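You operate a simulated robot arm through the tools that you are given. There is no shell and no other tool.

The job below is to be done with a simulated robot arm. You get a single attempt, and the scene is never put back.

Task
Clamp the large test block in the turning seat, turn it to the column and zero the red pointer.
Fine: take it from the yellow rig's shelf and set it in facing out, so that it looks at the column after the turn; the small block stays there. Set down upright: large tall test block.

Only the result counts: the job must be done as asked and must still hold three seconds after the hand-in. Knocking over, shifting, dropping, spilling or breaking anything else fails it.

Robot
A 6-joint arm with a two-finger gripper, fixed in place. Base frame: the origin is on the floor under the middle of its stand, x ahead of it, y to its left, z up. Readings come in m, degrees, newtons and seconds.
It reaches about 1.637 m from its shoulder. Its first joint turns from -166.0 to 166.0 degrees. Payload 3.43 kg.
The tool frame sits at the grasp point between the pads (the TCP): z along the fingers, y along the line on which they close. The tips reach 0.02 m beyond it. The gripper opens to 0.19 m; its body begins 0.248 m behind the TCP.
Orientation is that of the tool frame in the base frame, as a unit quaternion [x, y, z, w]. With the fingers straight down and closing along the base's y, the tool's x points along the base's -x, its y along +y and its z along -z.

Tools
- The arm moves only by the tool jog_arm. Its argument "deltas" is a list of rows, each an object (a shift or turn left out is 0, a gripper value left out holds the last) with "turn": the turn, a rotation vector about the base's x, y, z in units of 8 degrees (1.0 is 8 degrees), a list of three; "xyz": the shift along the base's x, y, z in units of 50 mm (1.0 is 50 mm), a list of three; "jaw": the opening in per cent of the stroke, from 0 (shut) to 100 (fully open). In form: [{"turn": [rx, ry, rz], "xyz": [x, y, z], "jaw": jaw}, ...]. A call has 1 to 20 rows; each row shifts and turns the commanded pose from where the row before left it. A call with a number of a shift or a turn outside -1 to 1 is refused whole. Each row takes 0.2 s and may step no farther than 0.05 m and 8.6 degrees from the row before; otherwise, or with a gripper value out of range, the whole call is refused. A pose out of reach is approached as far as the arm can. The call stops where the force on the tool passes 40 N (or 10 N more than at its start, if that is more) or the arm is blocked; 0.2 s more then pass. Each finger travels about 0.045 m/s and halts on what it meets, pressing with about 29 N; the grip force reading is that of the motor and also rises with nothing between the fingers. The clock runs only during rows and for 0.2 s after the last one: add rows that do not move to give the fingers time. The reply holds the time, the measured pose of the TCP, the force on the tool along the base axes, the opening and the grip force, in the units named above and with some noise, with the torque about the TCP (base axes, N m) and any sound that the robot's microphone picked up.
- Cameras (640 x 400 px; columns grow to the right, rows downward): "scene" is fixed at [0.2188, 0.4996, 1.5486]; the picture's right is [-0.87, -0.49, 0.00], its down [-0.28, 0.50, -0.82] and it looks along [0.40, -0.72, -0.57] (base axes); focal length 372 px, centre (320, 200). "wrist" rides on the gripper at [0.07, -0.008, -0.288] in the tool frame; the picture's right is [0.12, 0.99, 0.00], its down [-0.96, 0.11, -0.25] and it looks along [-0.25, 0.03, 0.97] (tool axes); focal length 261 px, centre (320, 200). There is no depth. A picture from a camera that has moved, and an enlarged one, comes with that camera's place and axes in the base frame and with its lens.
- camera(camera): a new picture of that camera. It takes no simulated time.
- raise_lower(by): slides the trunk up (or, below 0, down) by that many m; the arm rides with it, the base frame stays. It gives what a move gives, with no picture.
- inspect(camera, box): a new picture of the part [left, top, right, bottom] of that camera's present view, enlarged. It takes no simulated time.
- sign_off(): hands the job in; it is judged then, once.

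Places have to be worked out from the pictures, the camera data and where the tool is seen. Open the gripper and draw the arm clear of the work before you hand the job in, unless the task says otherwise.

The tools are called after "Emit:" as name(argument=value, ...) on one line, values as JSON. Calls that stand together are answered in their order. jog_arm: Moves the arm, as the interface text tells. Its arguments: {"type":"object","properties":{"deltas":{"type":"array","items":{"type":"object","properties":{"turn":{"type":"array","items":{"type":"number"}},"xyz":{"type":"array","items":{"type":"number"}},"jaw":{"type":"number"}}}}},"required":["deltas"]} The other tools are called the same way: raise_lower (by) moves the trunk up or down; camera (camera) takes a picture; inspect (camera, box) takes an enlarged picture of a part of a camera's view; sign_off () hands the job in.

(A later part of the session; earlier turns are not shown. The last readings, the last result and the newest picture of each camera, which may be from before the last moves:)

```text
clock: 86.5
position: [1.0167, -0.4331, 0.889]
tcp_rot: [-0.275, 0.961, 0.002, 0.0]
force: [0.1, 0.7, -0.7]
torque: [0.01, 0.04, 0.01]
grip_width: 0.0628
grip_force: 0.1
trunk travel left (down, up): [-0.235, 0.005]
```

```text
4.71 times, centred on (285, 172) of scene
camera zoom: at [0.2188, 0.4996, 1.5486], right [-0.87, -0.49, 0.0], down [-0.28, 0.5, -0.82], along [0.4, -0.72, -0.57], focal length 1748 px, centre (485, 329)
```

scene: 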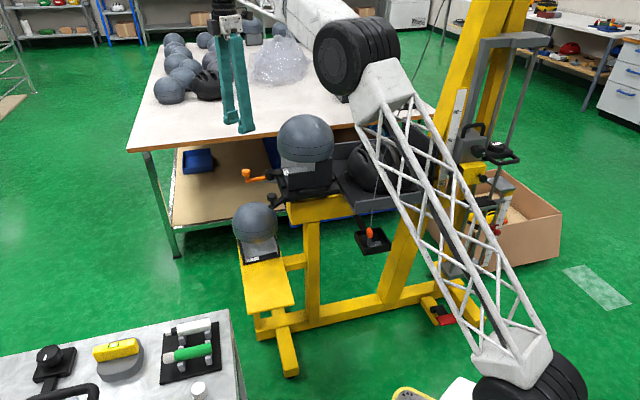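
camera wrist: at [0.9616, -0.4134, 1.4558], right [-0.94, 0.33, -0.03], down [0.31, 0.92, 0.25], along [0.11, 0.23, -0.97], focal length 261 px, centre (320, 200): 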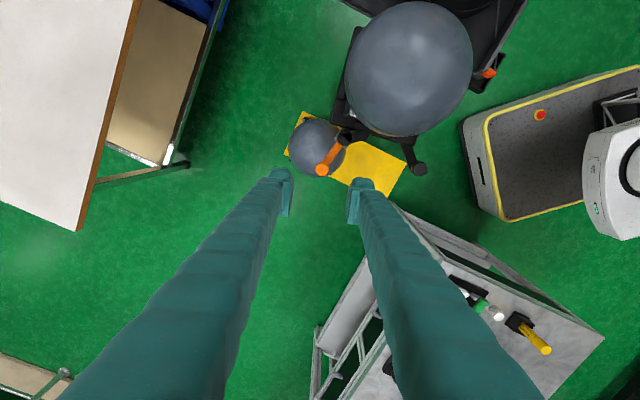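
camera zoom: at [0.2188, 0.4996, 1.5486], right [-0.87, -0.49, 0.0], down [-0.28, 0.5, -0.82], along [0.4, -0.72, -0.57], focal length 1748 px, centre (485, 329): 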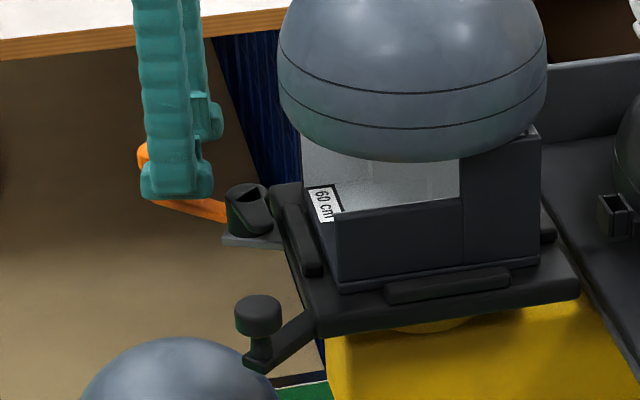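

The lever has opened 46° with the toe now parallel to the front edge and no stop yet. Continuing clockwise, keeping clear of the head.

Emit:
jog_arm(deltas=[{"xyz": [-0.06, -0.378, 0], "turn": [0, 0, -1.0]}, {"xyz": [-0.198, -0.292, 0], "turn": [0, 0, -1.0]}, {"xyz": [-0.256, -0.244, 0], "turn": [0, 0, -1.0]}, {"xyz": [-0.3, -0.184, 0], "turn": [0, 0, -1.0]}, {}])

Emit:
inspect(camera="wrist", box=[240, 40, 490, 240])

Emit:
inspect(camera="scene", box=[220, 130, 350, 215])

```text
clock: 87.8
position: [0.9786, -0.4861, 0.8877]
tcp_rot: [0.0, 1.0, 0.004, 0.001]
force: [0.8, -0.2, 0.5]
torque: [0.06, -0.08, -0.01]
grip_width: 0.0628
grip_force: 0.1
trunk travel left (down, up): [-0.235, 0.005]
```

```text
2.00 times, centred on (365, 140) of wrist
camera zoom: at [0.9062, -0.4965, 1.1742], right [-0.12, 0.99, 0.01], down [0.96, 0.11, 0.25], along [0.25, 0.03, -0.97], focal length 521 px, centre (230, 320)
```

zoom: 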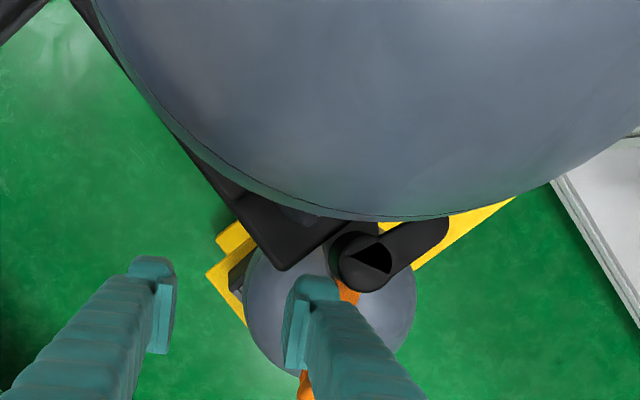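

```text
4.71 times, centred on (285, 172) of scene
camera zoom: at [0.2188, 0.4996, 1.5486], right [-0.87, -0.49, 0.0], down [-0.28, 0.5, -0.82], along [0.4, -0.72, -0.57], focal length 1748 px, centre (485, 329)
```

zoom: 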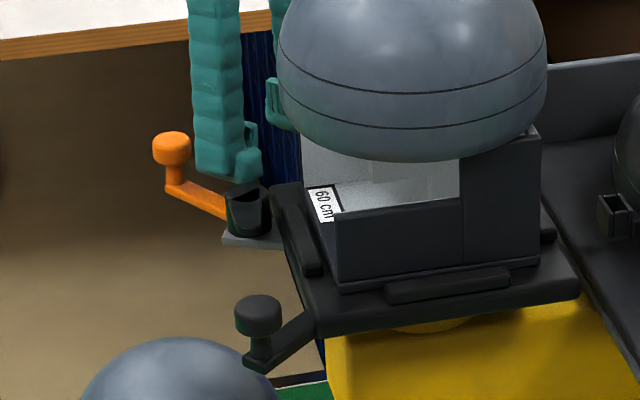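

The fingers slipped past the knob, but the lever is now ~65° open with no stop. Next I want a precise low-angle look at slab, bars and toe from the robot side, so I raise and swing to that viewing pose again.

Emit:
jog_arm(deltas=[{"xyz": [0, 0, 0.9]}, {"xyz": [0, 0, 0.9]}, {"xyz": [0, 0, 0.9]}, {"xyz": [0, 0, 0.9]}, {"xyz": [0, 0, 0.9]}, {"xyz": [-0.1, 0.1, 0.9]}, {"xyz": [-0.3, 0.5, 0.9]}, {"xyz": [-0.5, 0.8, 0]}, {"xyz": [-0.5, 0.8, 0]}, {"xyz": [-0.5, 0.8, 0]}, {"xyz": [-0.5, 0.8, 0]}, {"xyz": [-0.5, 0.8, 0]}, {"xyz": [-0.5, 0.8, 0]}])

Emit:
camera(camera="wrist")

Emit:
inspect(camera="scene", box=[230, 120, 350, 215])

```text
refused: row 7 steps farther than a row can; nothing moved
```

```text
taken
camera wrist: at [0.9062, -0.4965, 1.1742], right [-0.12, 0.99, 0.01], down [0.96, 0.11, 0.25], along [0.25, 0.03, -0.97], focal length 261 px, centre (320, 200)
```

wrist: 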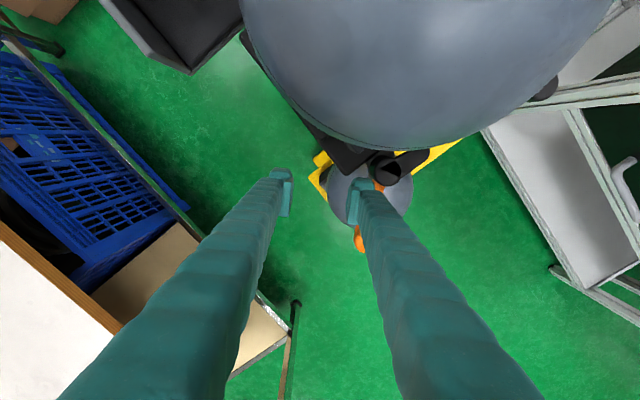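

```text
4.21 times, centred on (290, 168) of scene
camera zoom: at [0.2188, 0.4996, 1.5486], right [-0.87, -0.49, 0.0], down [-0.28, 0.5, -0.82], along [0.4, -0.72, -0.57], focal length 1564 px, centre (446, 337)
```

zoom: 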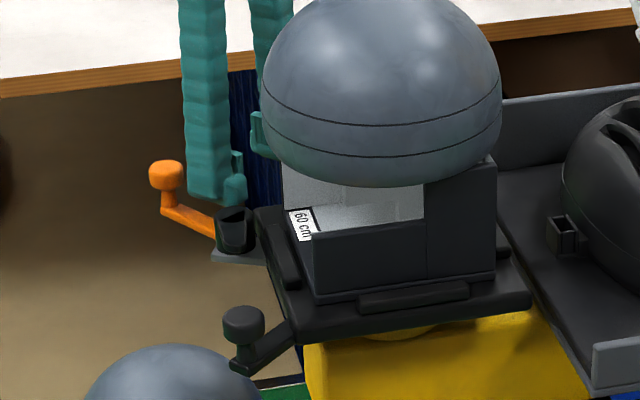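

Refused for one overlong row; I resend with smaller steps.

Emit:
jog_arm(deltas=[{"xyz": [0, 0, 0.9]}, {"xyz": [0, 0, 0.9]}, {"xyz": [0, 0, 0.9]}, {"xyz": [0, 0, 0.9]}, {"xyz": [0, 0, 0.9]}, {"xyz": [-0.1, 0.1, 0.9]}, {"xyz": [-0.3, 0.5, 0.6]}, {"xyz": [-0.5, 0.8, 0]}, {"xyz": [-0.5, 0.8, 0]}, {"xyz": [-0.5, 0.8, 0]}, {"xyz": [-0.5, 0.8, 0]}, {"xyz": [-0.5, 0.8, 0]}, {"xyz": [-0.5, 0.6, 0]}])

Emit:
inspect(camera="wrist", box=[220, 60, 460, 260])

```text
clock: 90.5
position: [0.7797, -0.2149, 1.1699]
tcp_rot: [0.0, 1.0, 0.003, 0.001]
force: [0.3, -0.9, -0.6]
torque: [0.13, 0.16, 0.03]
grip_width: 0.0624
grip_force: 0.2
out of reach, approached as far as the arm can: row 5, 6
trunk travel left (down, up): [-0.235, 0.005]
```

```text
2.00 times, centred on (340, 160) of wrist
camera zoom: at [0.7081, -0.226, 1.457], right [-0.12, 0.99, 0.01], down [0.96, 0.11, 0.25], along [0.25, 0.04, -0.97], focal length 521 px, centre (280, 280)
```

zoom: 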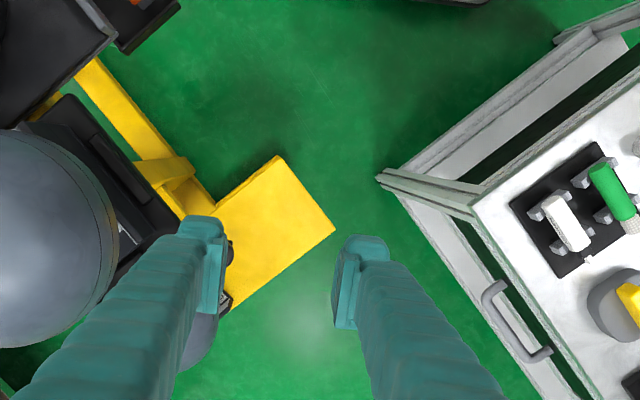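

Rotating to the low viewing orientation (empty gripper), at safe height.

Emit:
jog_arm(deltas=[{"turn": [-0.596, 0.247, 0.711], "xyz": [-0.1, 0.1, 0.3]}, {"turn": [-0.596, 0.247, 0.711], "xyz": [-0.1, 0.1, 0.3]}, {"turn": [-0.596, 0.247, 0.711], "xyz": [-0.1, 0.1, 0.3]}, {"turn": [-0.596, 0.247, 0.711]}, {"turn": [-0.596, 0.247, 0.711]}, {"turn": [-0.596, 0.247, 0.711]}, {"turn": [-0.596, 0.247, 0.711]}, {"turn": [-0.596, 0.247, 0.711]}, {"turn": [-0.596, 0.247, 0.711]}, {"turn": [-0.596, 0.247, 0.711]}, {"turn": [-0.596, 0.247, 0.711]}, {"turn": [-0.596, 0.247, 0.711]}, {"turn": [-0.596, 0.247, 0.711]}, {"turn": [-0.596, 0.247, 0.711]}, {"turn": [-0.596, 0.247, 0.711]}, {"turn": [-0.596, 0.247, 0.711]}, {"turn": [-0.596, 0.247, 0.711]}, {"turn": [-0.596, 0.247, 0.711]}, {}])

Emit:
camera(camera="wrist")

Emit:
camera(camera="scene")

```text
clock: 94.5
position: [0.7654, -0.1995, 1.2153]
tcp_rot: [0.691, -0.357, 0.579, 0.243]
force: [0.3, 0.1, 0.3]
torque: [0.02, 0.0, -0.02]
grip_width: 0.0629
grip_force: 0.2
trunk travel left (down, up): [-0.235, 0.005]
```

```text
taken
camera wrist: at [0.5957, 0.0053, 1.3443], right [-0.76, -0.65, 0.04], down [-0.32, 0.32, -0.89], along [0.57, -0.69, -0.45], focal length 261 px, centre (320, 200)
```

wrist: 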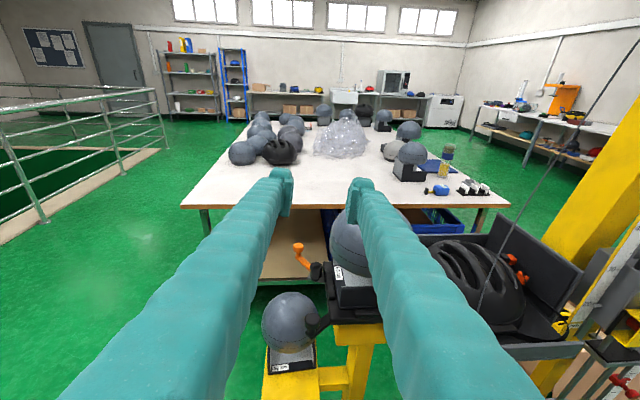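

```text
taken
```

scene: 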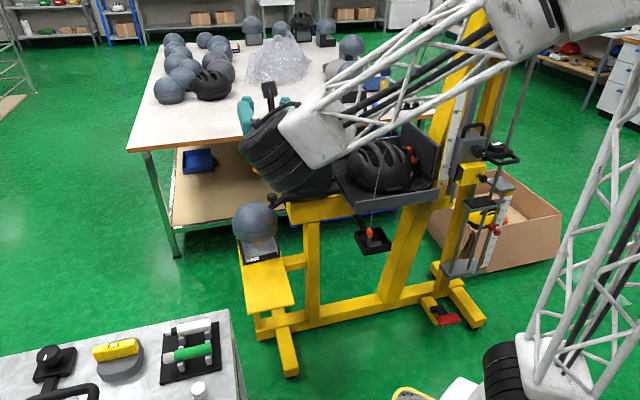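

Lowering toward a near-horizontal view of the seat, staying clear of the black handle knob.

Emit:
jog_arm(deltas=[{"xyz": [-0.1, 0.1, -0.8]}, {"xyz": [-0.1, 0.1, -0.8]}, {"xyz": [-0.1, 0.1, -0.8]}, {"xyz": [-0.1, 0.1, -0.8]}, {"xyz": [-0.1, 0.1, -0.8]}, {"xyz": [-0.1, 0.1, -0.8]}, {"xyz": [-0.1, 0.1, -0.8]}])

Emit:
camera(camera="wrist")

```text
clock: 96.2
position: [0.7395, -0.1613, 0.9408]
tcp_rot: [0.691, -0.359, 0.578, 0.244]
force: [-0.3, -0.2, 0.6]
torque: [0.16, 0.09, 0.19]
grip_width: 0.0627
grip_force: 0.1
out of reach, approached as far as the arm can: row 7
trunk travel left (down, up): [-0.235, 0.005]
```

```text
taken
camera wrist: at [0.5714, 0.0452, 1.0715], right [-0.76, -0.64, 0.04], down [-0.32, 0.32, -0.89], along [0.56, -0.69, -0.45], focal length 261 px, centre (320, 200)
```

wrist: 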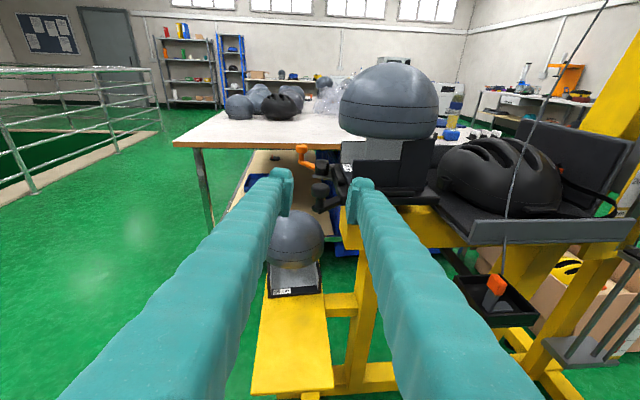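

Zoom from here first.

Emit:
inspect(camera="wrist", box=[295, 140, 455, 225])

Emit:
inspect(camera="wrist", box=[300, 150, 380, 210])

Emit:
inspect(camera="wrist", box=[360, 160, 450, 215])

```text
4.00 times, centred on (375, 182) of wrist
camera zoom: at [0.5714, 0.0452, 1.0715], right [-0.76, -0.64, 0.04], down [-0.32, 0.32, -0.89], along [0.56, -0.69, -0.45], focal length 1043 px, centre (100, 270)
```

zoom: 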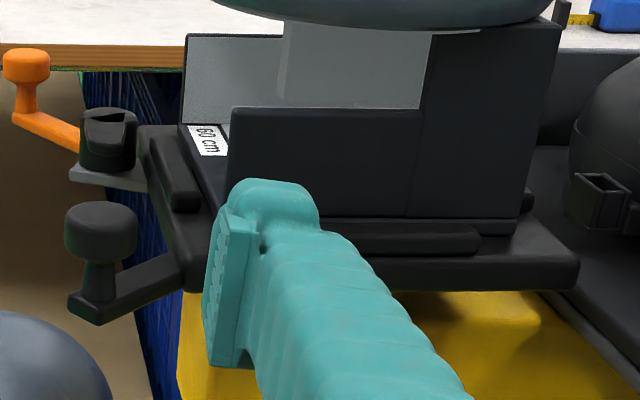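

```text
6.67 times, centred on (340, 180) of wrist
camera zoom: at [0.5714, 0.0452, 1.0715], right [-0.76, -0.64, 0.04], down [-0.32, 0.32, -0.89], along [0.56, -0.69, -0.45], focal length 1738 px, centre (187, 333)
```

zoom: 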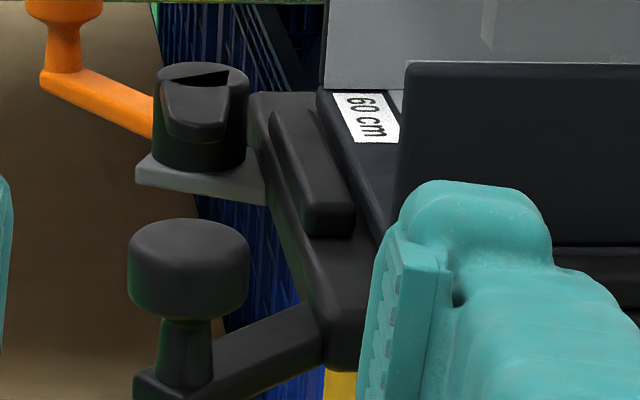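

```text
7.11 times, centred on (405, 188) of wrist
camera zoom: at [0.5714, 0.0452, 1.0715], right [-0.76, -0.64, 0.04], down [-0.32, 0.32, -0.89], along [0.56, -0.69, -0.45], focal length 1854 px, centre (-284, 289)
```

zoom: 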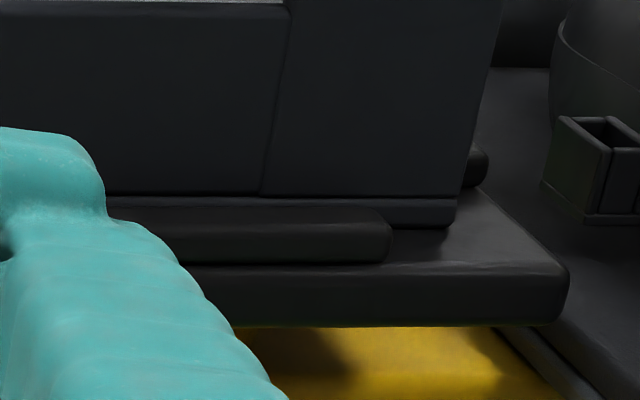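

The low view shows the slab flat on the plate and between the bars, with the toe's underside a few mm above slab height. To learn the lever's true range I'll test its clockwise end. First raise and return the tool to vertical.

Emit:
jog_arm(deltas=[{"xyz": [0.1, -0.1, 0.8], "jaw": 0}, {"xyz": [0.1, -0.1, 0.8]}, {"xyz": [0.1, -0.1, 0.8]}, {"xyz": [0.1, -0.1, 0.8]}, {"xyz": [0.1, -0.1, 0.8]}, {"xyz": [0.1, -0.1, 0.8]}])

Emit:
jog_arm(deltas=[{"turn": [0.596, -0.247, -0.711]}, {"turn": [0.596, -0.247, -0.711]}, {"turn": [0.596, -0.247, -0.711]}, {"turn": [0.596, -0.247, -0.711]}, {"turn": [0.596, -0.247, -0.711]}, {"turn": [0.596, -0.247, -0.711]}, {"turn": [0.596, -0.247, -0.711]}, {"turn": [0.596, -0.247, -0.711]}, {"turn": [0.596, -0.247, -0.711]}, {"turn": [0.596, -0.247, -0.711]}, {"turn": [0.596, -0.247, -0.711]}, {"turn": [0.596, -0.247, -0.711]}, {"turn": [0.596, -0.247, -0.711]}, {"turn": [0.596, -0.247, -0.711]}, {"turn": [0.596, -0.247, -0.711]}, {"turn": [0.596, -0.247, -0.711]}, {"turn": [0.596, -0.247, -0.711]}, {"turn": [0.596, -0.247, -0.711]}, {}])

Emit:
camera(camera="wrist")

Emit:
camera(camera="scene")

```text
clock: 97.5
position: [0.774, -0.1924, 1.1778]
tcp_rot: [0.692, -0.357, 0.579, 0.243]
force: [0.1, 0.4, -0.6]
torque: [-0.07, -0.01, -0.11]
grip_width: 0.0
grip_force: 29.1
trunk travel left (down, up): [-0.235, 0.005]
```

```text
clock: 101.5
position: [0.7732, -0.1893, 1.1784]
tcp_rot: [0.001, 1.0, 0.003, 0.001]
force: [-0.2, -0.5, -0.4]
torque: [-0.02, -0.02, -0.03]
grip_width: 0.0
grip_force: 29.1
trunk travel left (down, up): [-0.235, 0.005]
```

```text
taken
camera wrist: at [0.7025, -0.2011, 1.4663], right [-0.12, 0.99, 0.01], down [0.96, 0.11, 0.25], along [0.25, 0.04, -0.97], focal length 261 px, centre (320, 200)
```

wrist: 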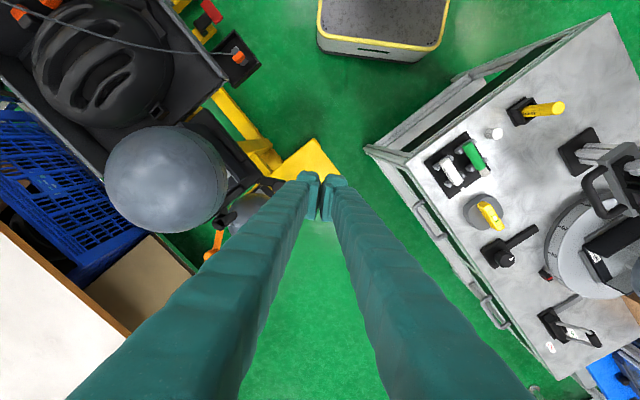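

```text
taken
```

scene: 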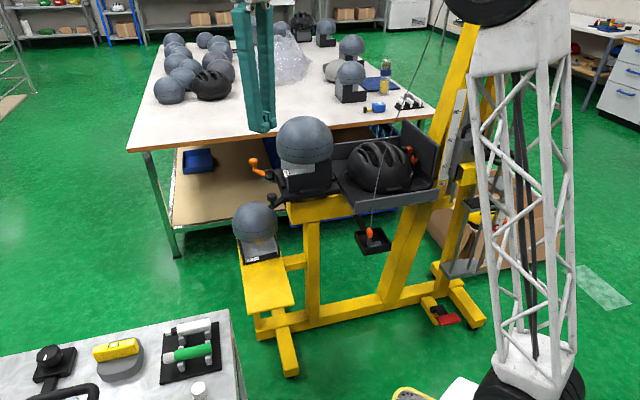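

Good overview. Now I go to the lever with closed fingers, coming down on its robot side, to push it further clockwise.

Emit:
jog_arm(deltas=[{"xyz": [0.69, -0.33, -0.39]}, {"xyz": [0.69, -0.33, -0.39]}, {"xyz": [0.69, -0.33, -0.39]}, {"xyz": [0.69, -0.33, -0.39]}, {"xyz": [0.69, -0.33, -0.39]}, {"xyz": [0.69, -0.33, -0.39]}, {"xyz": [0, 0, -0.86]}, {"xyz": [0, 0, -0.86]}, {"xyz": [0, 0, -0.86]}, {"xyz": [0, 0, -0.86]}, {"xyz": [0.35, -0.4, 0]}, {"xyz": [0.35, -0.5, 0]}, {}])

Emit:
camera(camera="wrist")

Emit:
inspect(camera="scene", box=[220, 110, 350, 215])

```text
clock: 104.3
position: [1.0138, -0.3343, 0.8896]
tcp_rot: [-0.001, 1.0, 0.003, 0.0]
force: [0.4, 0.6, 0.8]
torque: [0.04, 0.04, -0.03]
grip_width: 0.0
grip_force: 28.9
trunk travel left (down, up): [-0.235, 0.005]
```

```text
taken
camera wrist: at [0.9437, -0.346, 1.1772], right [-0.12, 0.99, 0.01], down [0.96, 0.11, 0.25], along [0.25, 0.04, -0.97], focal length 261 px, centre (320, 200)
```

wrist: 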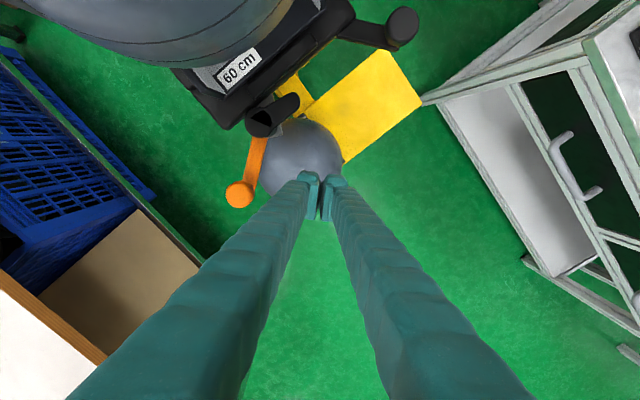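

```text
3.81 times, centred on (285, 162) of scene
camera zoom: at [0.2188, 0.4996, 1.5486], right [-0.87, -0.49, 0.0], down [-0.28, 0.5, -0.82], along [0.4, -0.72, -0.57], focal length 1416 px, centre (453, 343)
```

zoom: 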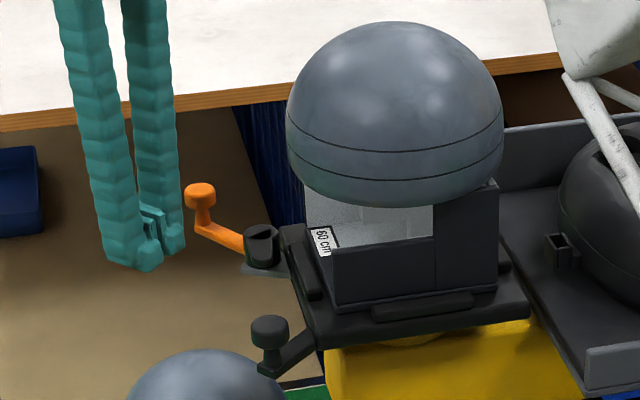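

Pushing the knob clockwise along its arc with the closed fingers.

Emit:
jog_arm(deltas=[{"xyz": [0.164, -0.814, 0]}, {"xyz": [0.19, -0.5, 0]}, {"xyz": [0.024, -0.452, 0]}, {"xyz": [-0.116, -0.476, 0]}, {"xyz": [-0.33, -0.472, 0]}, {"xyz": [-0.444, -0.344, 0]}, {}])

Emit:
camera(camera="wrist")

Emit:
inspect(camera="scene", box=[220, 110, 350, 215])

```text
clock: 104.9
position: [1.0277, -0.3799, 0.8876]
tcp_rot: [0.0, 1.0, 0.008, -0.002]
force: [5.2, 14.6, -5.2]
torque: [0.23, -0.05, 0.09]
grip_width: 0.0002
grip_force: 28.8
trunk travel left (down, up): [-0.235, 0.005]
stopped in row 2: the force on the tool passed its limit at 46 N (the readings are from after the stop); the commanded pose is now the measured one
```

```text
taken
camera wrist: at [0.9584, -0.3936, 1.175], right [-0.12, 0.99, 0.02], down [0.96, 0.11, 0.24], along [0.24, 0.05, -0.97], focal length 261 px, centre (320, 200)
```

wrist: 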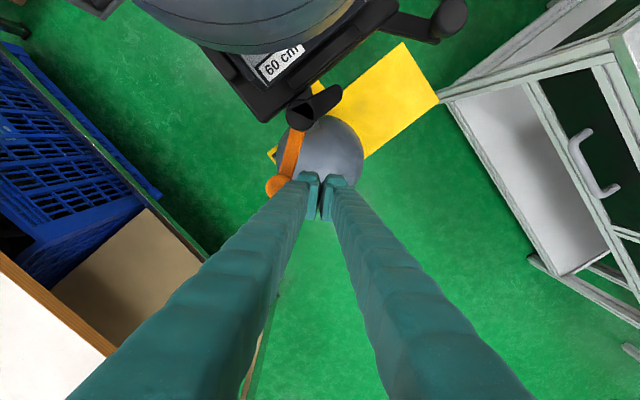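

```text
3.81 times, centred on (285, 162) of scene
camera zoom: at [0.2188, 0.4996, 1.5486], right [-0.87, -0.49, 0.0], down [-0.28, 0.5, -0.82], along [0.4, -0.72, -0.57], focal length 1416 px, centre (453, 343)
```

zoom: 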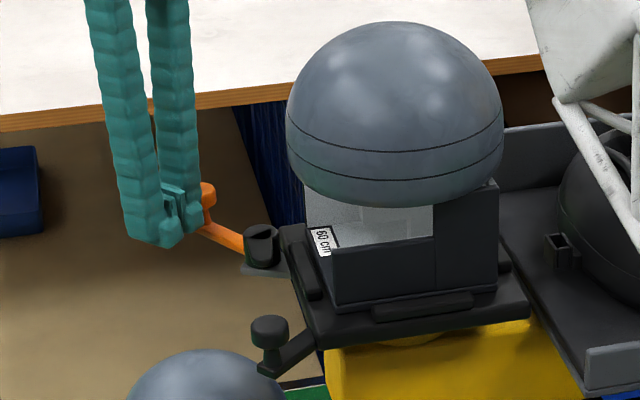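

Important: the lever is against a hard clockwise limit (~62° open), and the seat also has a hard clockwise stop at 0° (46 N didn't move either). So the lever's closed end is its starting angle, and the seat only turns counter-clockwise. I need to know how far it turns: I'll push the black handle knob counter-clockwise.

Emit:
jog_arm(deltas=[{"xyz": [0, 0.6, 0]}, {"xyz": [-0.2, 0.5, 0.8]}, {"xyz": [-0.5, 0.4, 0.7]}, {"xyz": [-0.8, 0.5, 0]}, {"xyz": [-0.8, 0.3, 0]}, {"xyz": [-0.5, 0, 0]}, {"xyz": [0, 0, -0.6]}, {"xyz": [0, 0, -0.6]}, {"xyz": [0, 0, -0.45]}, {}])

Emit:
camera(camera="wrist")

Emit:
inspect(camera="scene", box=[220, 110, 350, 215])

```text
clock: 107.1
position: [0.8867, -0.2705, 0.8828]
tcp_rot: [0.0, 1.0, 0.006, -0.003]
force: [-0.3, 0.3, -0.1]
torque: [0.0, 0.04, 0.04]
grip_width: 0.0
grip_force: 29.2
trunk travel left (down, up): [-0.235, 0.005]
```

```text
taken
camera wrist: at [0.8169, -0.2837, 1.1709], right [-0.12, 0.99, 0.01], down [0.96, 0.11, 0.24], along [0.24, 0.04, -0.97], focal length 261 px, centre (320, 200)
```

wrist: 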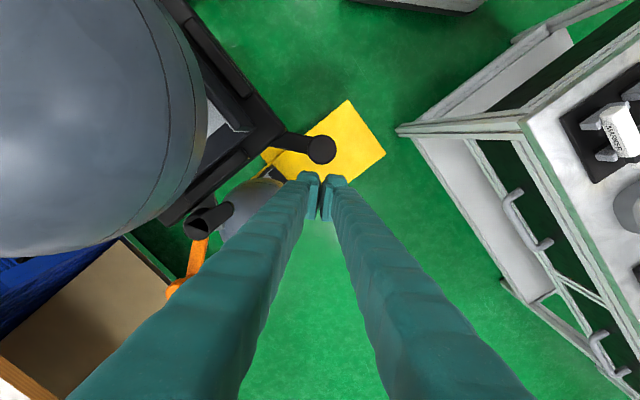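

```text
3.81 times, centred on (285, 162) of scene
camera zoom: at [0.2188, 0.4996, 1.5486], right [-0.87, -0.49, 0.0], down [-0.28, 0.5, -0.82], along [0.4, -0.72, -0.57], focal length 1416 px, centre (453, 343)
```

zoom: 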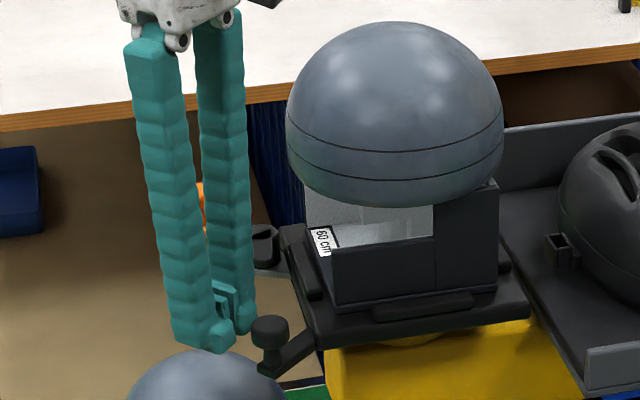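

Positioned beside the handle knob. Pushing it counter-clockwise around the seat axis, ~50° to start.

Emit:
jog_arm(deltas=[{"xyz": [-0.47, -0.01, 0]}, {"xyz": [-0.47, -0.01, 0]}, {"xyz": [-0.29, 0.02, 0]}, {"xyz": [-0.29, 0.02, 0]}, {"xyz": [-0.3, -0.03, 0]}, {"xyz": [-0.3, -0.03, 0]}, {"xyz": [-0.3, -0.08, 0]}, {"xyz": [-0.3, -0.08, 0]}, {"xyz": [-0.29, -0.135, 0]}, {"xyz": [-0.29, -0.135, 0]}, {}])

Emit:
camera(camera="wrist")

Emit:
camera(camera="scene")

```text
clock: 109.5
position: [0.7217, -0.2923, 0.8824]
tcp_rot: [0.0, 1.0, 0.006, -0.003]
force: [-0.7, 0.7, -0.3]
torque: [0.0, -0.01, -0.02]
grip_width: 0.0
grip_force: 29.0
trunk travel left (down, up): [-0.235, 0.005]
```

```text
taken
camera wrist: at [0.6528, -0.3051, 1.1694], right [-0.12, 0.99, 0.01], down [0.96, 0.11, 0.24], along [0.24, 0.04, -0.97], focal length 261 px, centre (320, 200)
```

wrist: 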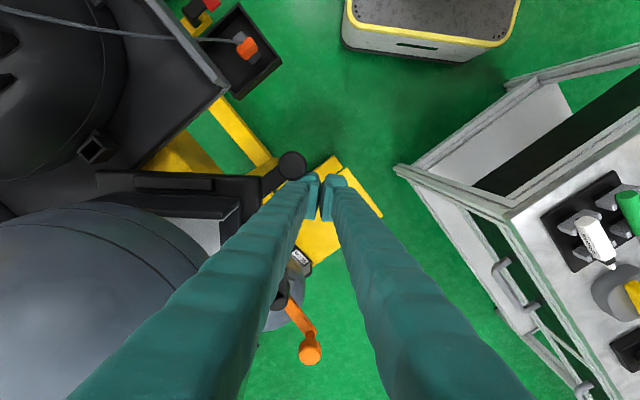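

```text
taken
```

scene: 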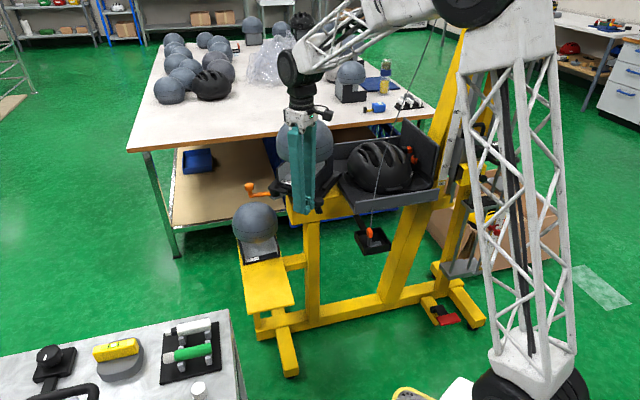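

Seat is at ≈48° and turning freely; no contact with the helmet. Continuing.

Emit:
jog_arm(deltas=[{"xyz": [-0.267, -0.189, 0]}, {"xyz": [-0.267, -0.189, 0]}, {"xyz": [-0.231, -0.233, 0]}, {"xyz": [-0.231, -0.233, 0]}, {"xyz": [-0.188, -0.269, 0]}, {"xyz": [-0.188, -0.269, 0]}, {"xyz": [-0.137, -0.298, 0]}, {}])

Emit:
camera(camera="wrist")

Emit:
inspect(camera="scene", box=[230, 100, 450, 240])

```text
clock: 111.3
position: [0.6445, -0.3733, 0.8826]
tcp_rot: [0.0, 1.0, 0.007, -0.002]
force: [1.0, 1.1, -0.5]
torque: [0.01, 0.02, 0.0]
grip_width: 0.0
grip_force: 28.6
trunk travel left (down, up): [-0.235, 0.005]
```

```text
taken
camera wrist: at [0.5756, -0.3863, 1.1691], right [-0.12, 0.99, 0.01], down [0.96, 0.11, 0.24], along [0.24, 0.04, -0.97], focal length 261 px, centre (320, 200)
```

wrist: 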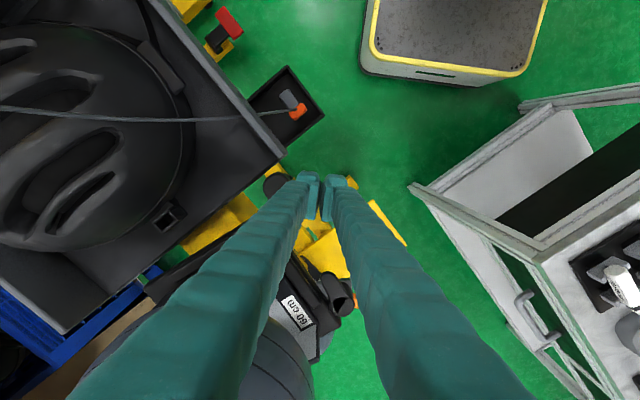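

```text
2.86 times, centred on (340, 170) of scene
camera zoom: at [0.2188, 0.4996, 1.5486], right [-0.87, -0.49, 0.0], down [-0.28, 0.5, -0.82], along [0.4, -0.72, -0.57], focal length 1062 px, centre (263, 286)
```

zoom: 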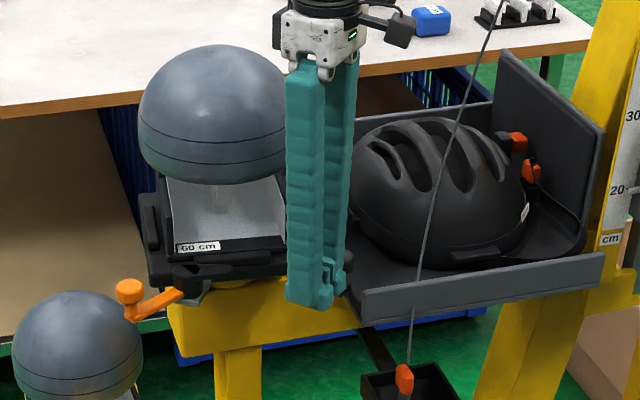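

Seat at about 80°, block facing the robot side, all clear. Continue in small steps to find whether it stops at 90°.

Emit:
jog_arm(deltas=[{"xyz": [-0.09, -0.38, 0]}, {"xyz": [-0.08, -0.31, 0]}, {"xyz": [-0.08, -0.31, 0]}, {}])

Emit:
camera(camera="wrist")

Emit:
inspect(camera="scene", box=[230, 100, 450, 240])

```text
clock: 111.9
position: [0.642, -0.3932, 0.8809]
tcp_rot: [-0.001, 1.0, 0.012, -0.004]
force: [17.7, 44.1, 6.9]
torque: [0.04, -0.03, 0.27]
grip_width: 0.0001
grip_force: 29.1
trunk travel left (down, up): [-0.235, 0.005]
stopped in row 2: the force on the tool passed its limit at 57 N (the readings are from after the stop); the commanded pose is now the measured one
```

```text
taken
camera wrist: at [0.573, -0.4099, 1.1703], right [-0.12, 0.99, 0.02], down [0.96, 0.11, 0.24], along [0.24, 0.05, -0.97], focal length 261 px, centre (320, 200)
```

wrist: 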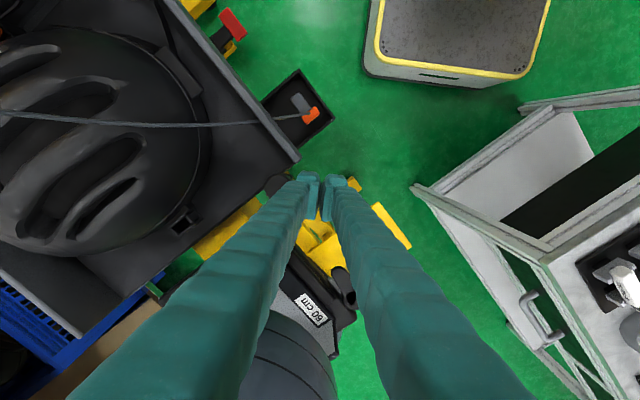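

```text
2.86 times, centred on (340, 170) of scene
camera zoom: at [0.2188, 0.4996, 1.5486], right [-0.87, -0.49, 0.0], down [-0.28, 0.5, -0.82], along [0.4, -0.72, -0.57], focal length 1062 px, centre (263, 286)
```

zoom: 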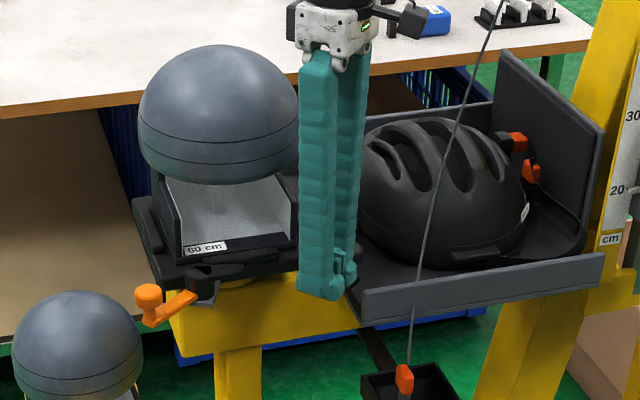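

The seat has a hard stop at 90°. So the turn is a quarter turn: to look at the column afterwards the block must start facing the open robot side (as it stood on the shelf), not the rig's end. I'll turn the seat back to ~25° and re-set the block rotated by +90°. First back off the handle and look at the lever.

Emit:
jog_arm(deltas=[{"xyz": [0, 0.6, 0]}, {"xyz": [0.1, 0.4, 0.8]}, {"xyz": [0.2, 0.4, 0.8]}, {"xyz": [0.6, 0.5, 0.3]}, {"xyz": [0.7, 0.6, 0]}, {}])

Emit:
camera(camera="wrist")

Emit:
inspect(camera="scene", box=[230, 100, 450, 240])

```text
clock: 113.3
position: [0.7212, -0.273, 0.9772]
tcp_rot: [0.0, 1.0, 0.011, -0.004]
force: [0.5, -0.7, 0.5]
torque: [0.0, 0.0, 0.02]
grip_width: 0.0003
grip_force: 29.6
trunk travel left (down, up): [-0.235, 0.005]
```

```text
taken
camera wrist: at [0.6514, -0.2885, 1.2654], right [-0.12, 0.99, 0.02], down [0.96, 0.11, 0.24], along [0.24, 0.05, -0.97], focal length 261 px, centre (320, 200)
```

wrist: 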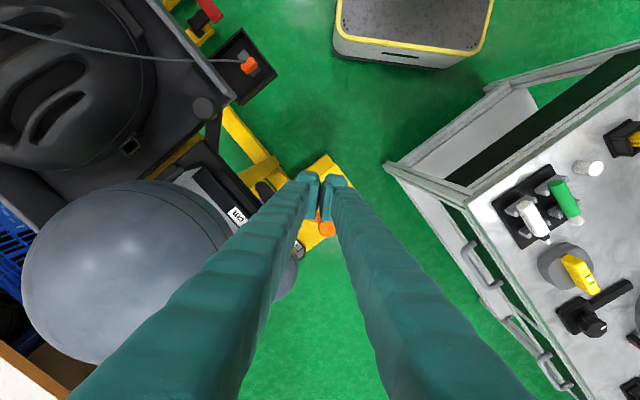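

```text
2.86 times, centred on (340, 170) of scene
camera zoom: at [0.2188, 0.4996, 1.5486], right [-0.87, -0.49, 0.0], down [-0.28, 0.5, -0.82], along [0.4, -0.72, -0.57], focal length 1062 px, centre (263, 286)
```

zoom: 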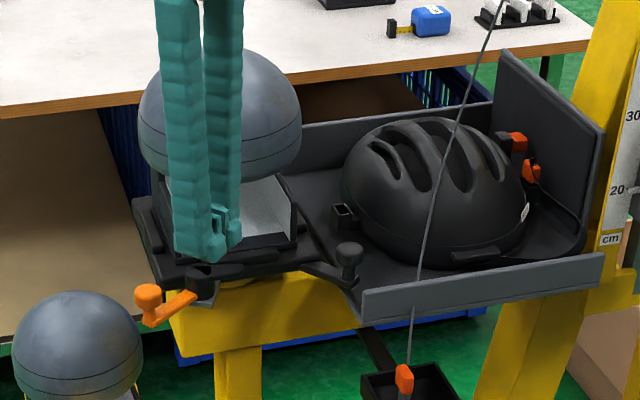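

Lever knob confirmed at ≈(0.788, -0.252). I descend on its −x side and push it clockwise; since the lever is at its clockwise limit this swings the seat back, to about 25°.

Emit:
jog_arm(deltas=[{"xyz": [0.2, 0.34, -0.3]}, {"xyz": [0, 0, -0.8]}, {"xyz": [0, 0, -0.72]}, {"xyz": [0.43, -0.02, 0]}, {"xyz": [0.54, 0.12, 0]}, {"xyz": [0.35, 0.03, 0]}, {"xyz": [0.35, 0.03, 0]}, {"xyz": [0.34, -0.03, 0]}, {"xyz": [0.34, -0.03, 0]}, {}])

Emit:
camera(camera="wrist")

Emit:
inspect(camera="scene", box=[230, 100, 450, 240])

```text
clock: 115.5
position: [0.8474, -0.2523, 0.8851]
tcp_rot: [0.0, 1.0, 0.01, -0.003]
force: [0.2, -0.2, -0.7]
torque: [0.04, -0.01, -0.02]
grip_width: 0.0
grip_force: 29.0
trunk travel left (down, up): [-0.235, 0.005]
```

```text
taken
camera wrist: at [0.7775, -0.2669, 1.1728], right [-0.12, 0.99, 0.02], down [0.96, 0.11, 0.24], along [0.24, 0.05, -0.97], focal length 261 px, centre (320, 200)
```

wrist: 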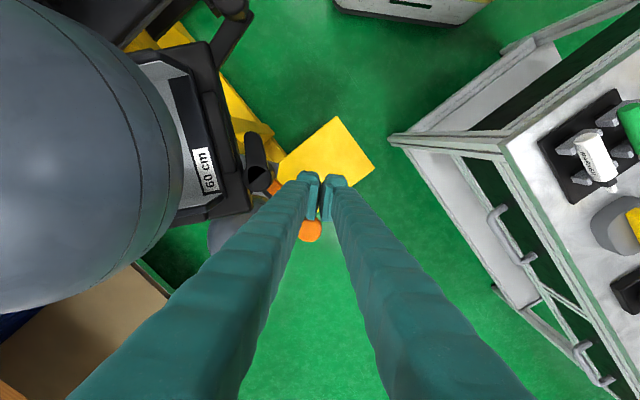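

```text
2.86 times, centred on (340, 170) of scene
camera zoom: at [0.2188, 0.4996, 1.5486], right [-0.87, -0.49, 0.0], down [-0.28, 0.5, -0.82], along [0.4, -0.72, -0.57], focal length 1062 px, centre (263, 286)
```

zoom: 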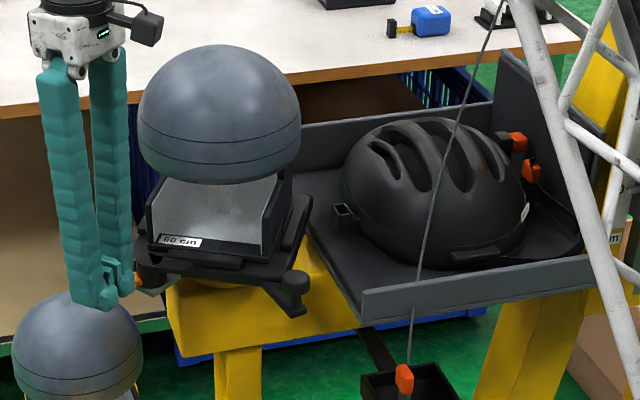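

Seat is back at ~55°. Continue to ~25°.

Emit:
jog_arm(deltas=[{"xyz": [0.39, -0.07, 0]}, {"xyz": [0.39, -0.07, 0]}, {"xyz": [0.32, -0.14, 0]}, {"xyz": [0.32, -0.14, 0]}, {"xyz": [0.29, -0.19, 0]}, {"xyz": [0.29, -0.19, 0]}, {"xyz": [0.2, -0.17, 0]}, {"xyz": [0.19, -0.17, 0]}, {}])

Emit:
camera(camera="wrist")

Emit:
inspect(camera="scene", box=[230, 100, 450, 240])

```text
clock: 117.5
position: [0.9657, -0.3081, 0.884]
tcp_rot: [0.0, 1.0, 0.011, -0.003]
force: [0.3, -0.4, 0.1]
torque: [0.03, 0.0, 0.02]
grip_width: 0.0
grip_force: 29.3
trunk travel left (down, up): [-0.235, 0.005]
```

```text
taken
camera wrist: at [0.897, -0.3234, 1.1724], right [-0.12, 0.99, 0.02], down [0.96, 0.11, 0.24], along [0.24, 0.05, -0.97], focal length 261 px, centre (320, 200)
```

wrist: 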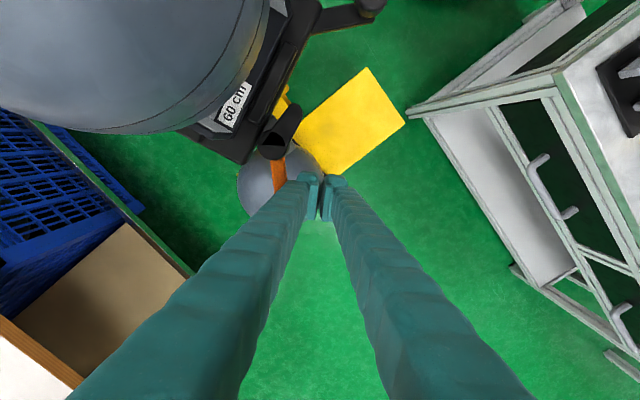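

```text
2.86 times, centred on (340, 170) of scene
camera zoom: at [0.2188, 0.4996, 1.5486], right [-0.87, -0.49, 0.0], down [-0.28, 0.5, -0.82], along [0.4, -0.72, -0.57], focal length 1062 px, centre (263, 286)
```

zoom: 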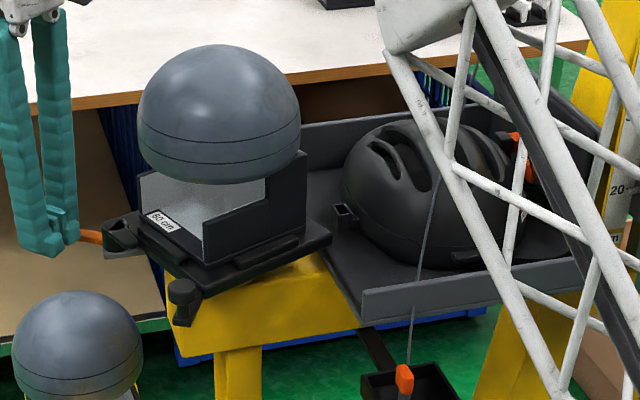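

Let me measure the seat/block angle precisely from this overhead view.

Emit:
inspect(camera="wrist", box=[160, 0, 400, 190])

```text
2.11 times, centred on (280, 95) of wrist
camera zoom: at [0.897, -0.3234, 1.1724], right [-0.12, 0.99, 0.02], down [0.96, 0.11, 0.24], along [0.24, 0.05, -0.97], focal length 549 px, centre (404, 421)
```

zoom: 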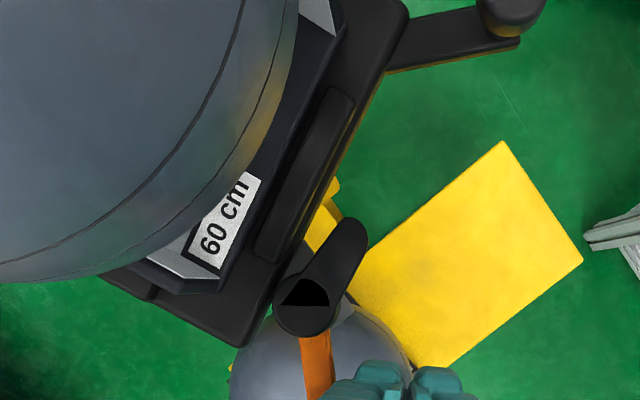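

Seat is at ≈22°, block facing ≈67.5°. I raise and orient the tool for re-gripping the block from its front side (azimuth 67.5°), opening the jaws.

Emit:
jog_arm(deltas=[{"xyz": [-0.1, 0.2, 0.8]}, {"xyz": [-0.2, 0.1, 0.9]}, {"xyz": [-0.2, 0.1, 0.9]}, {"xyz": [-0.2, 0, 0.9]}, {"xyz": [-0.2, 0, 0.9]}, {"turn": [-0.396, 0.593, 0.6225], "xyz": [0, 0, 0.4]}, {"turn": [-0.396, 0.593, 0.6225], "xyz": [0, 0, 0.4]}, {"turn": [-0.396, 0.593, 0.6225]}, {"turn": [-0.396, 0.593, 0.6225]}, {"turn": [-0.396, 0.593, 0.6225]}, {"turn": [-0.396, 0.593, 0.6225]}, {"turn": [-0.396, 0.593, 0.6225], "jaw": 100}, {"turn": [-0.396, 0.593, 0.6225]}, {"turn": [-0.396, 0.593, 0.6225]}, {"turn": [-0.396, 0.593, 0.6225]}, {"turn": [-0.396, 0.593, 0.6225]}, {"turn": [-0.396, 0.593, 0.6225]}, {}])

Emit:
camera(camera="wrist")

Emit:
camera(camera="scene")

```text
clock: 121.3
position: [0.9029, -0.2886, 1.1274]
tcp_rot: [-0.463, 0.703, -0.293, -0.454]
force: [0.2, 0.3, 0.0]
torque: [0.01, 0.0, -0.03]
grip_width: 0.1417
grip_force: 0.0
out of reach, approached as far as the arm can: row 9, 10, 11
trunk travel left (down, up): [-0.235, 0.005]
```

```text
taken
camera wrist: at [1.0044, -0.0807, 1.3099], right [-0.93, 0.35, 0.12], down [0.14, 0.62, -0.77], along [-0.34, -0.7, -0.63], focal length 261 px, centre (320, 200)
```

wrist: 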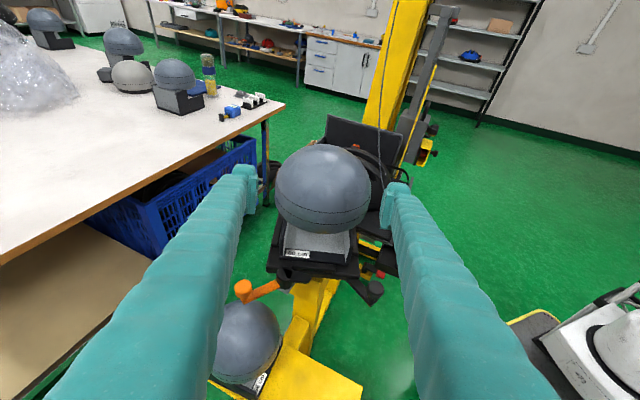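

```text
taken
```

scene: 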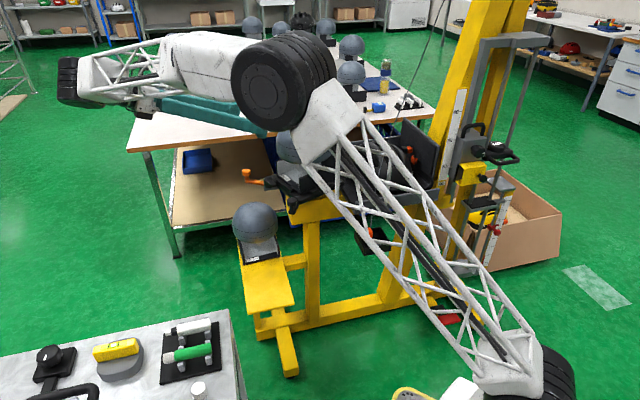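

Good view of the block's front. Zoom to measure its location and yaw relative to the gripper.

Emit:
inspect(camera="wrist", box=[240, 200, 400, 310])

Emit:
inspect(camera="wrist", box=[255, 130, 395, 270])

```text
3.64 times, centred on (320, 255) of wrist
camera zoom: at [1.0044, -0.0807, 1.3099], right [-0.93, 0.35, 0.12], down [0.14, 0.62, -0.77], along [-0.34, -0.7, -0.63], focal length 948 px, centre (320, 0)
```

zoom: 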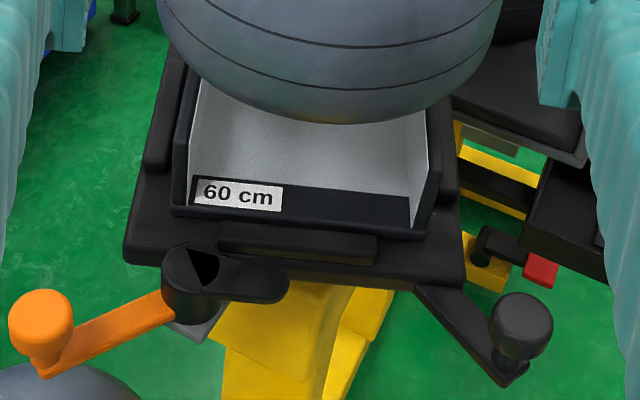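

```text
2.86 times, centred on (325, 200) of wrist
camera zoom: at [1.0044, -0.0807, 1.3099], right [-0.93, 0.35, 0.12], down [0.14, 0.62, -0.77], along [-0.34, -0.7, -0.63], focal length 745 px, centre (306, 200)
```

zoom: 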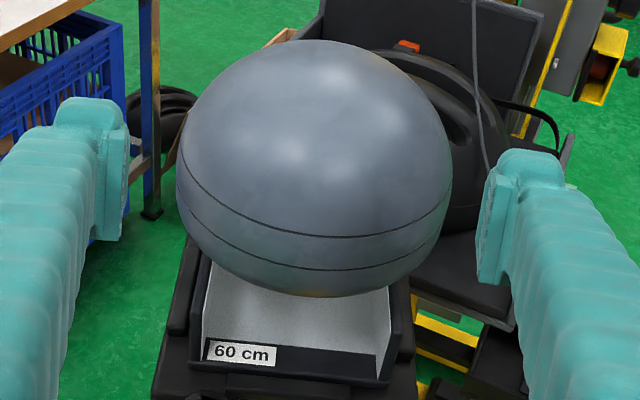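

Block faces ≈68°, centre ≈(0.815, -0.460). I align the yaw by +1.3° and move to the pre-grasp spot just in front of the head, above it.

Emit:
jog_arm(deltas=[{"xyz": [-0.3, -0.5, 0.15], "turn": [0, 0, 0.16]}, {"xyz": [-0.32, -0.57, 0.1]}, {"xyz": [-0.32, -0.57, 0]}, {"xyz": [-0.32, -0.57, 0]}, {}])

Emit:
camera(camera="wrist")

Emit:
camera(camera="scene")

```text
clock: 122.5
position: [0.8379, -0.3966, 1.14]
tcp_rot: [-0.471, 0.698, -0.298, -0.45]
force: [-0.2, -0.3, -0.7]
torque: [0.0, 0.0, 0.01]
grip_width: 0.1903
grip_force: 0.1
trunk travel left (down, up): [-0.235, 0.005]
```

```text
taken
camera wrist: at [0.9342, -0.1867, 1.3233], right [-0.94, 0.33, 0.12], down [0.13, 0.63, -0.77], along [-0.33, -0.71, -0.63], focal length 261 px, centre (320, 200)
```

wrist: 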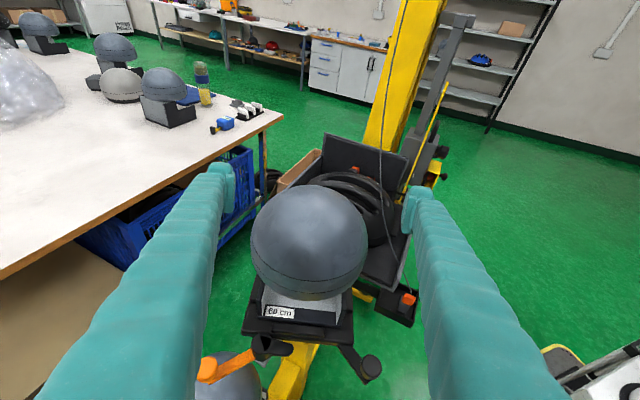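

```text
taken
```

scene: 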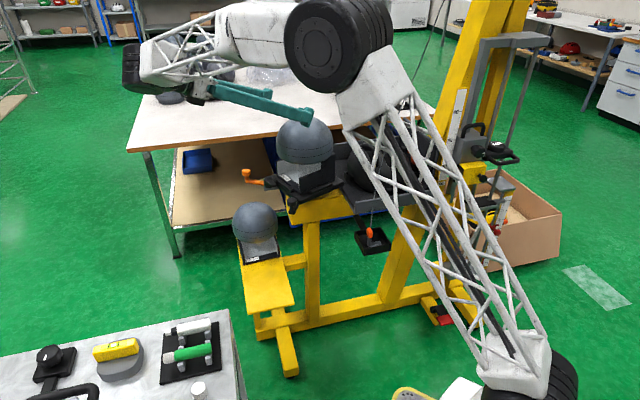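

Zoom to fine-tune the lateral centring before descending.

Emit:
inspect(camera="wrist", box=[225, 175, 395, 345])

```text
2.35 times, centred on (310, 260) of wrist
camera zoom: at [0.9342, -0.1867, 1.3233], right [-0.94, 0.33, 0.12], down [0.13, 0.63, -0.77], along [-0.33, -0.71, -0.63], focal length 613 px, centre (344, 59)
```

zoom: 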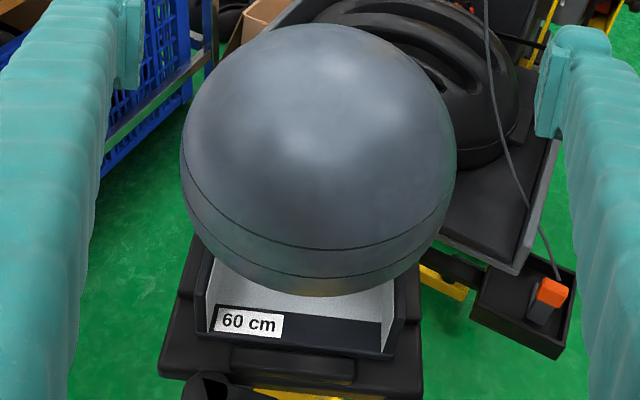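

Lateral centring within a few mm. Descending in front of the head to mid-height, then checking the gaps.

Emit:
jog_arm(deltas=[{"xyz": [0.04, 0.0, -0.6]}, {"xyz": [0, 0, -0.7]}, {"xyz": [0, 0, -0.7]}, {"xyz": [0, 0, -0.6]}, {}])

Emit:
camera(camera="wrist")

```text
clock: 123.7
position: [0.8413, -0.3974, 1.0104]
tcp_rot: [-0.471, 0.698, -0.298, -0.45]
force: [0.1, 1.2, 0.5]
torque: [0.02, 0.01, 0.02]
grip_width: 0.19
grip_force: 0.0
trunk travel left (down, up): [-0.235, 0.005]
```

```text
taken
camera wrist: at [0.9378, -0.1874, 1.1948], right [-0.94, 0.33, 0.12], down [0.13, 0.63, -0.77], along [-0.33, -0.71, -0.63], focal length 261 px, centre (320, 200)
```

wrist: 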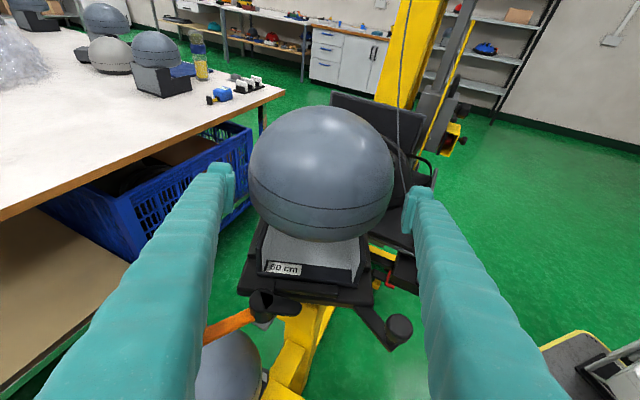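

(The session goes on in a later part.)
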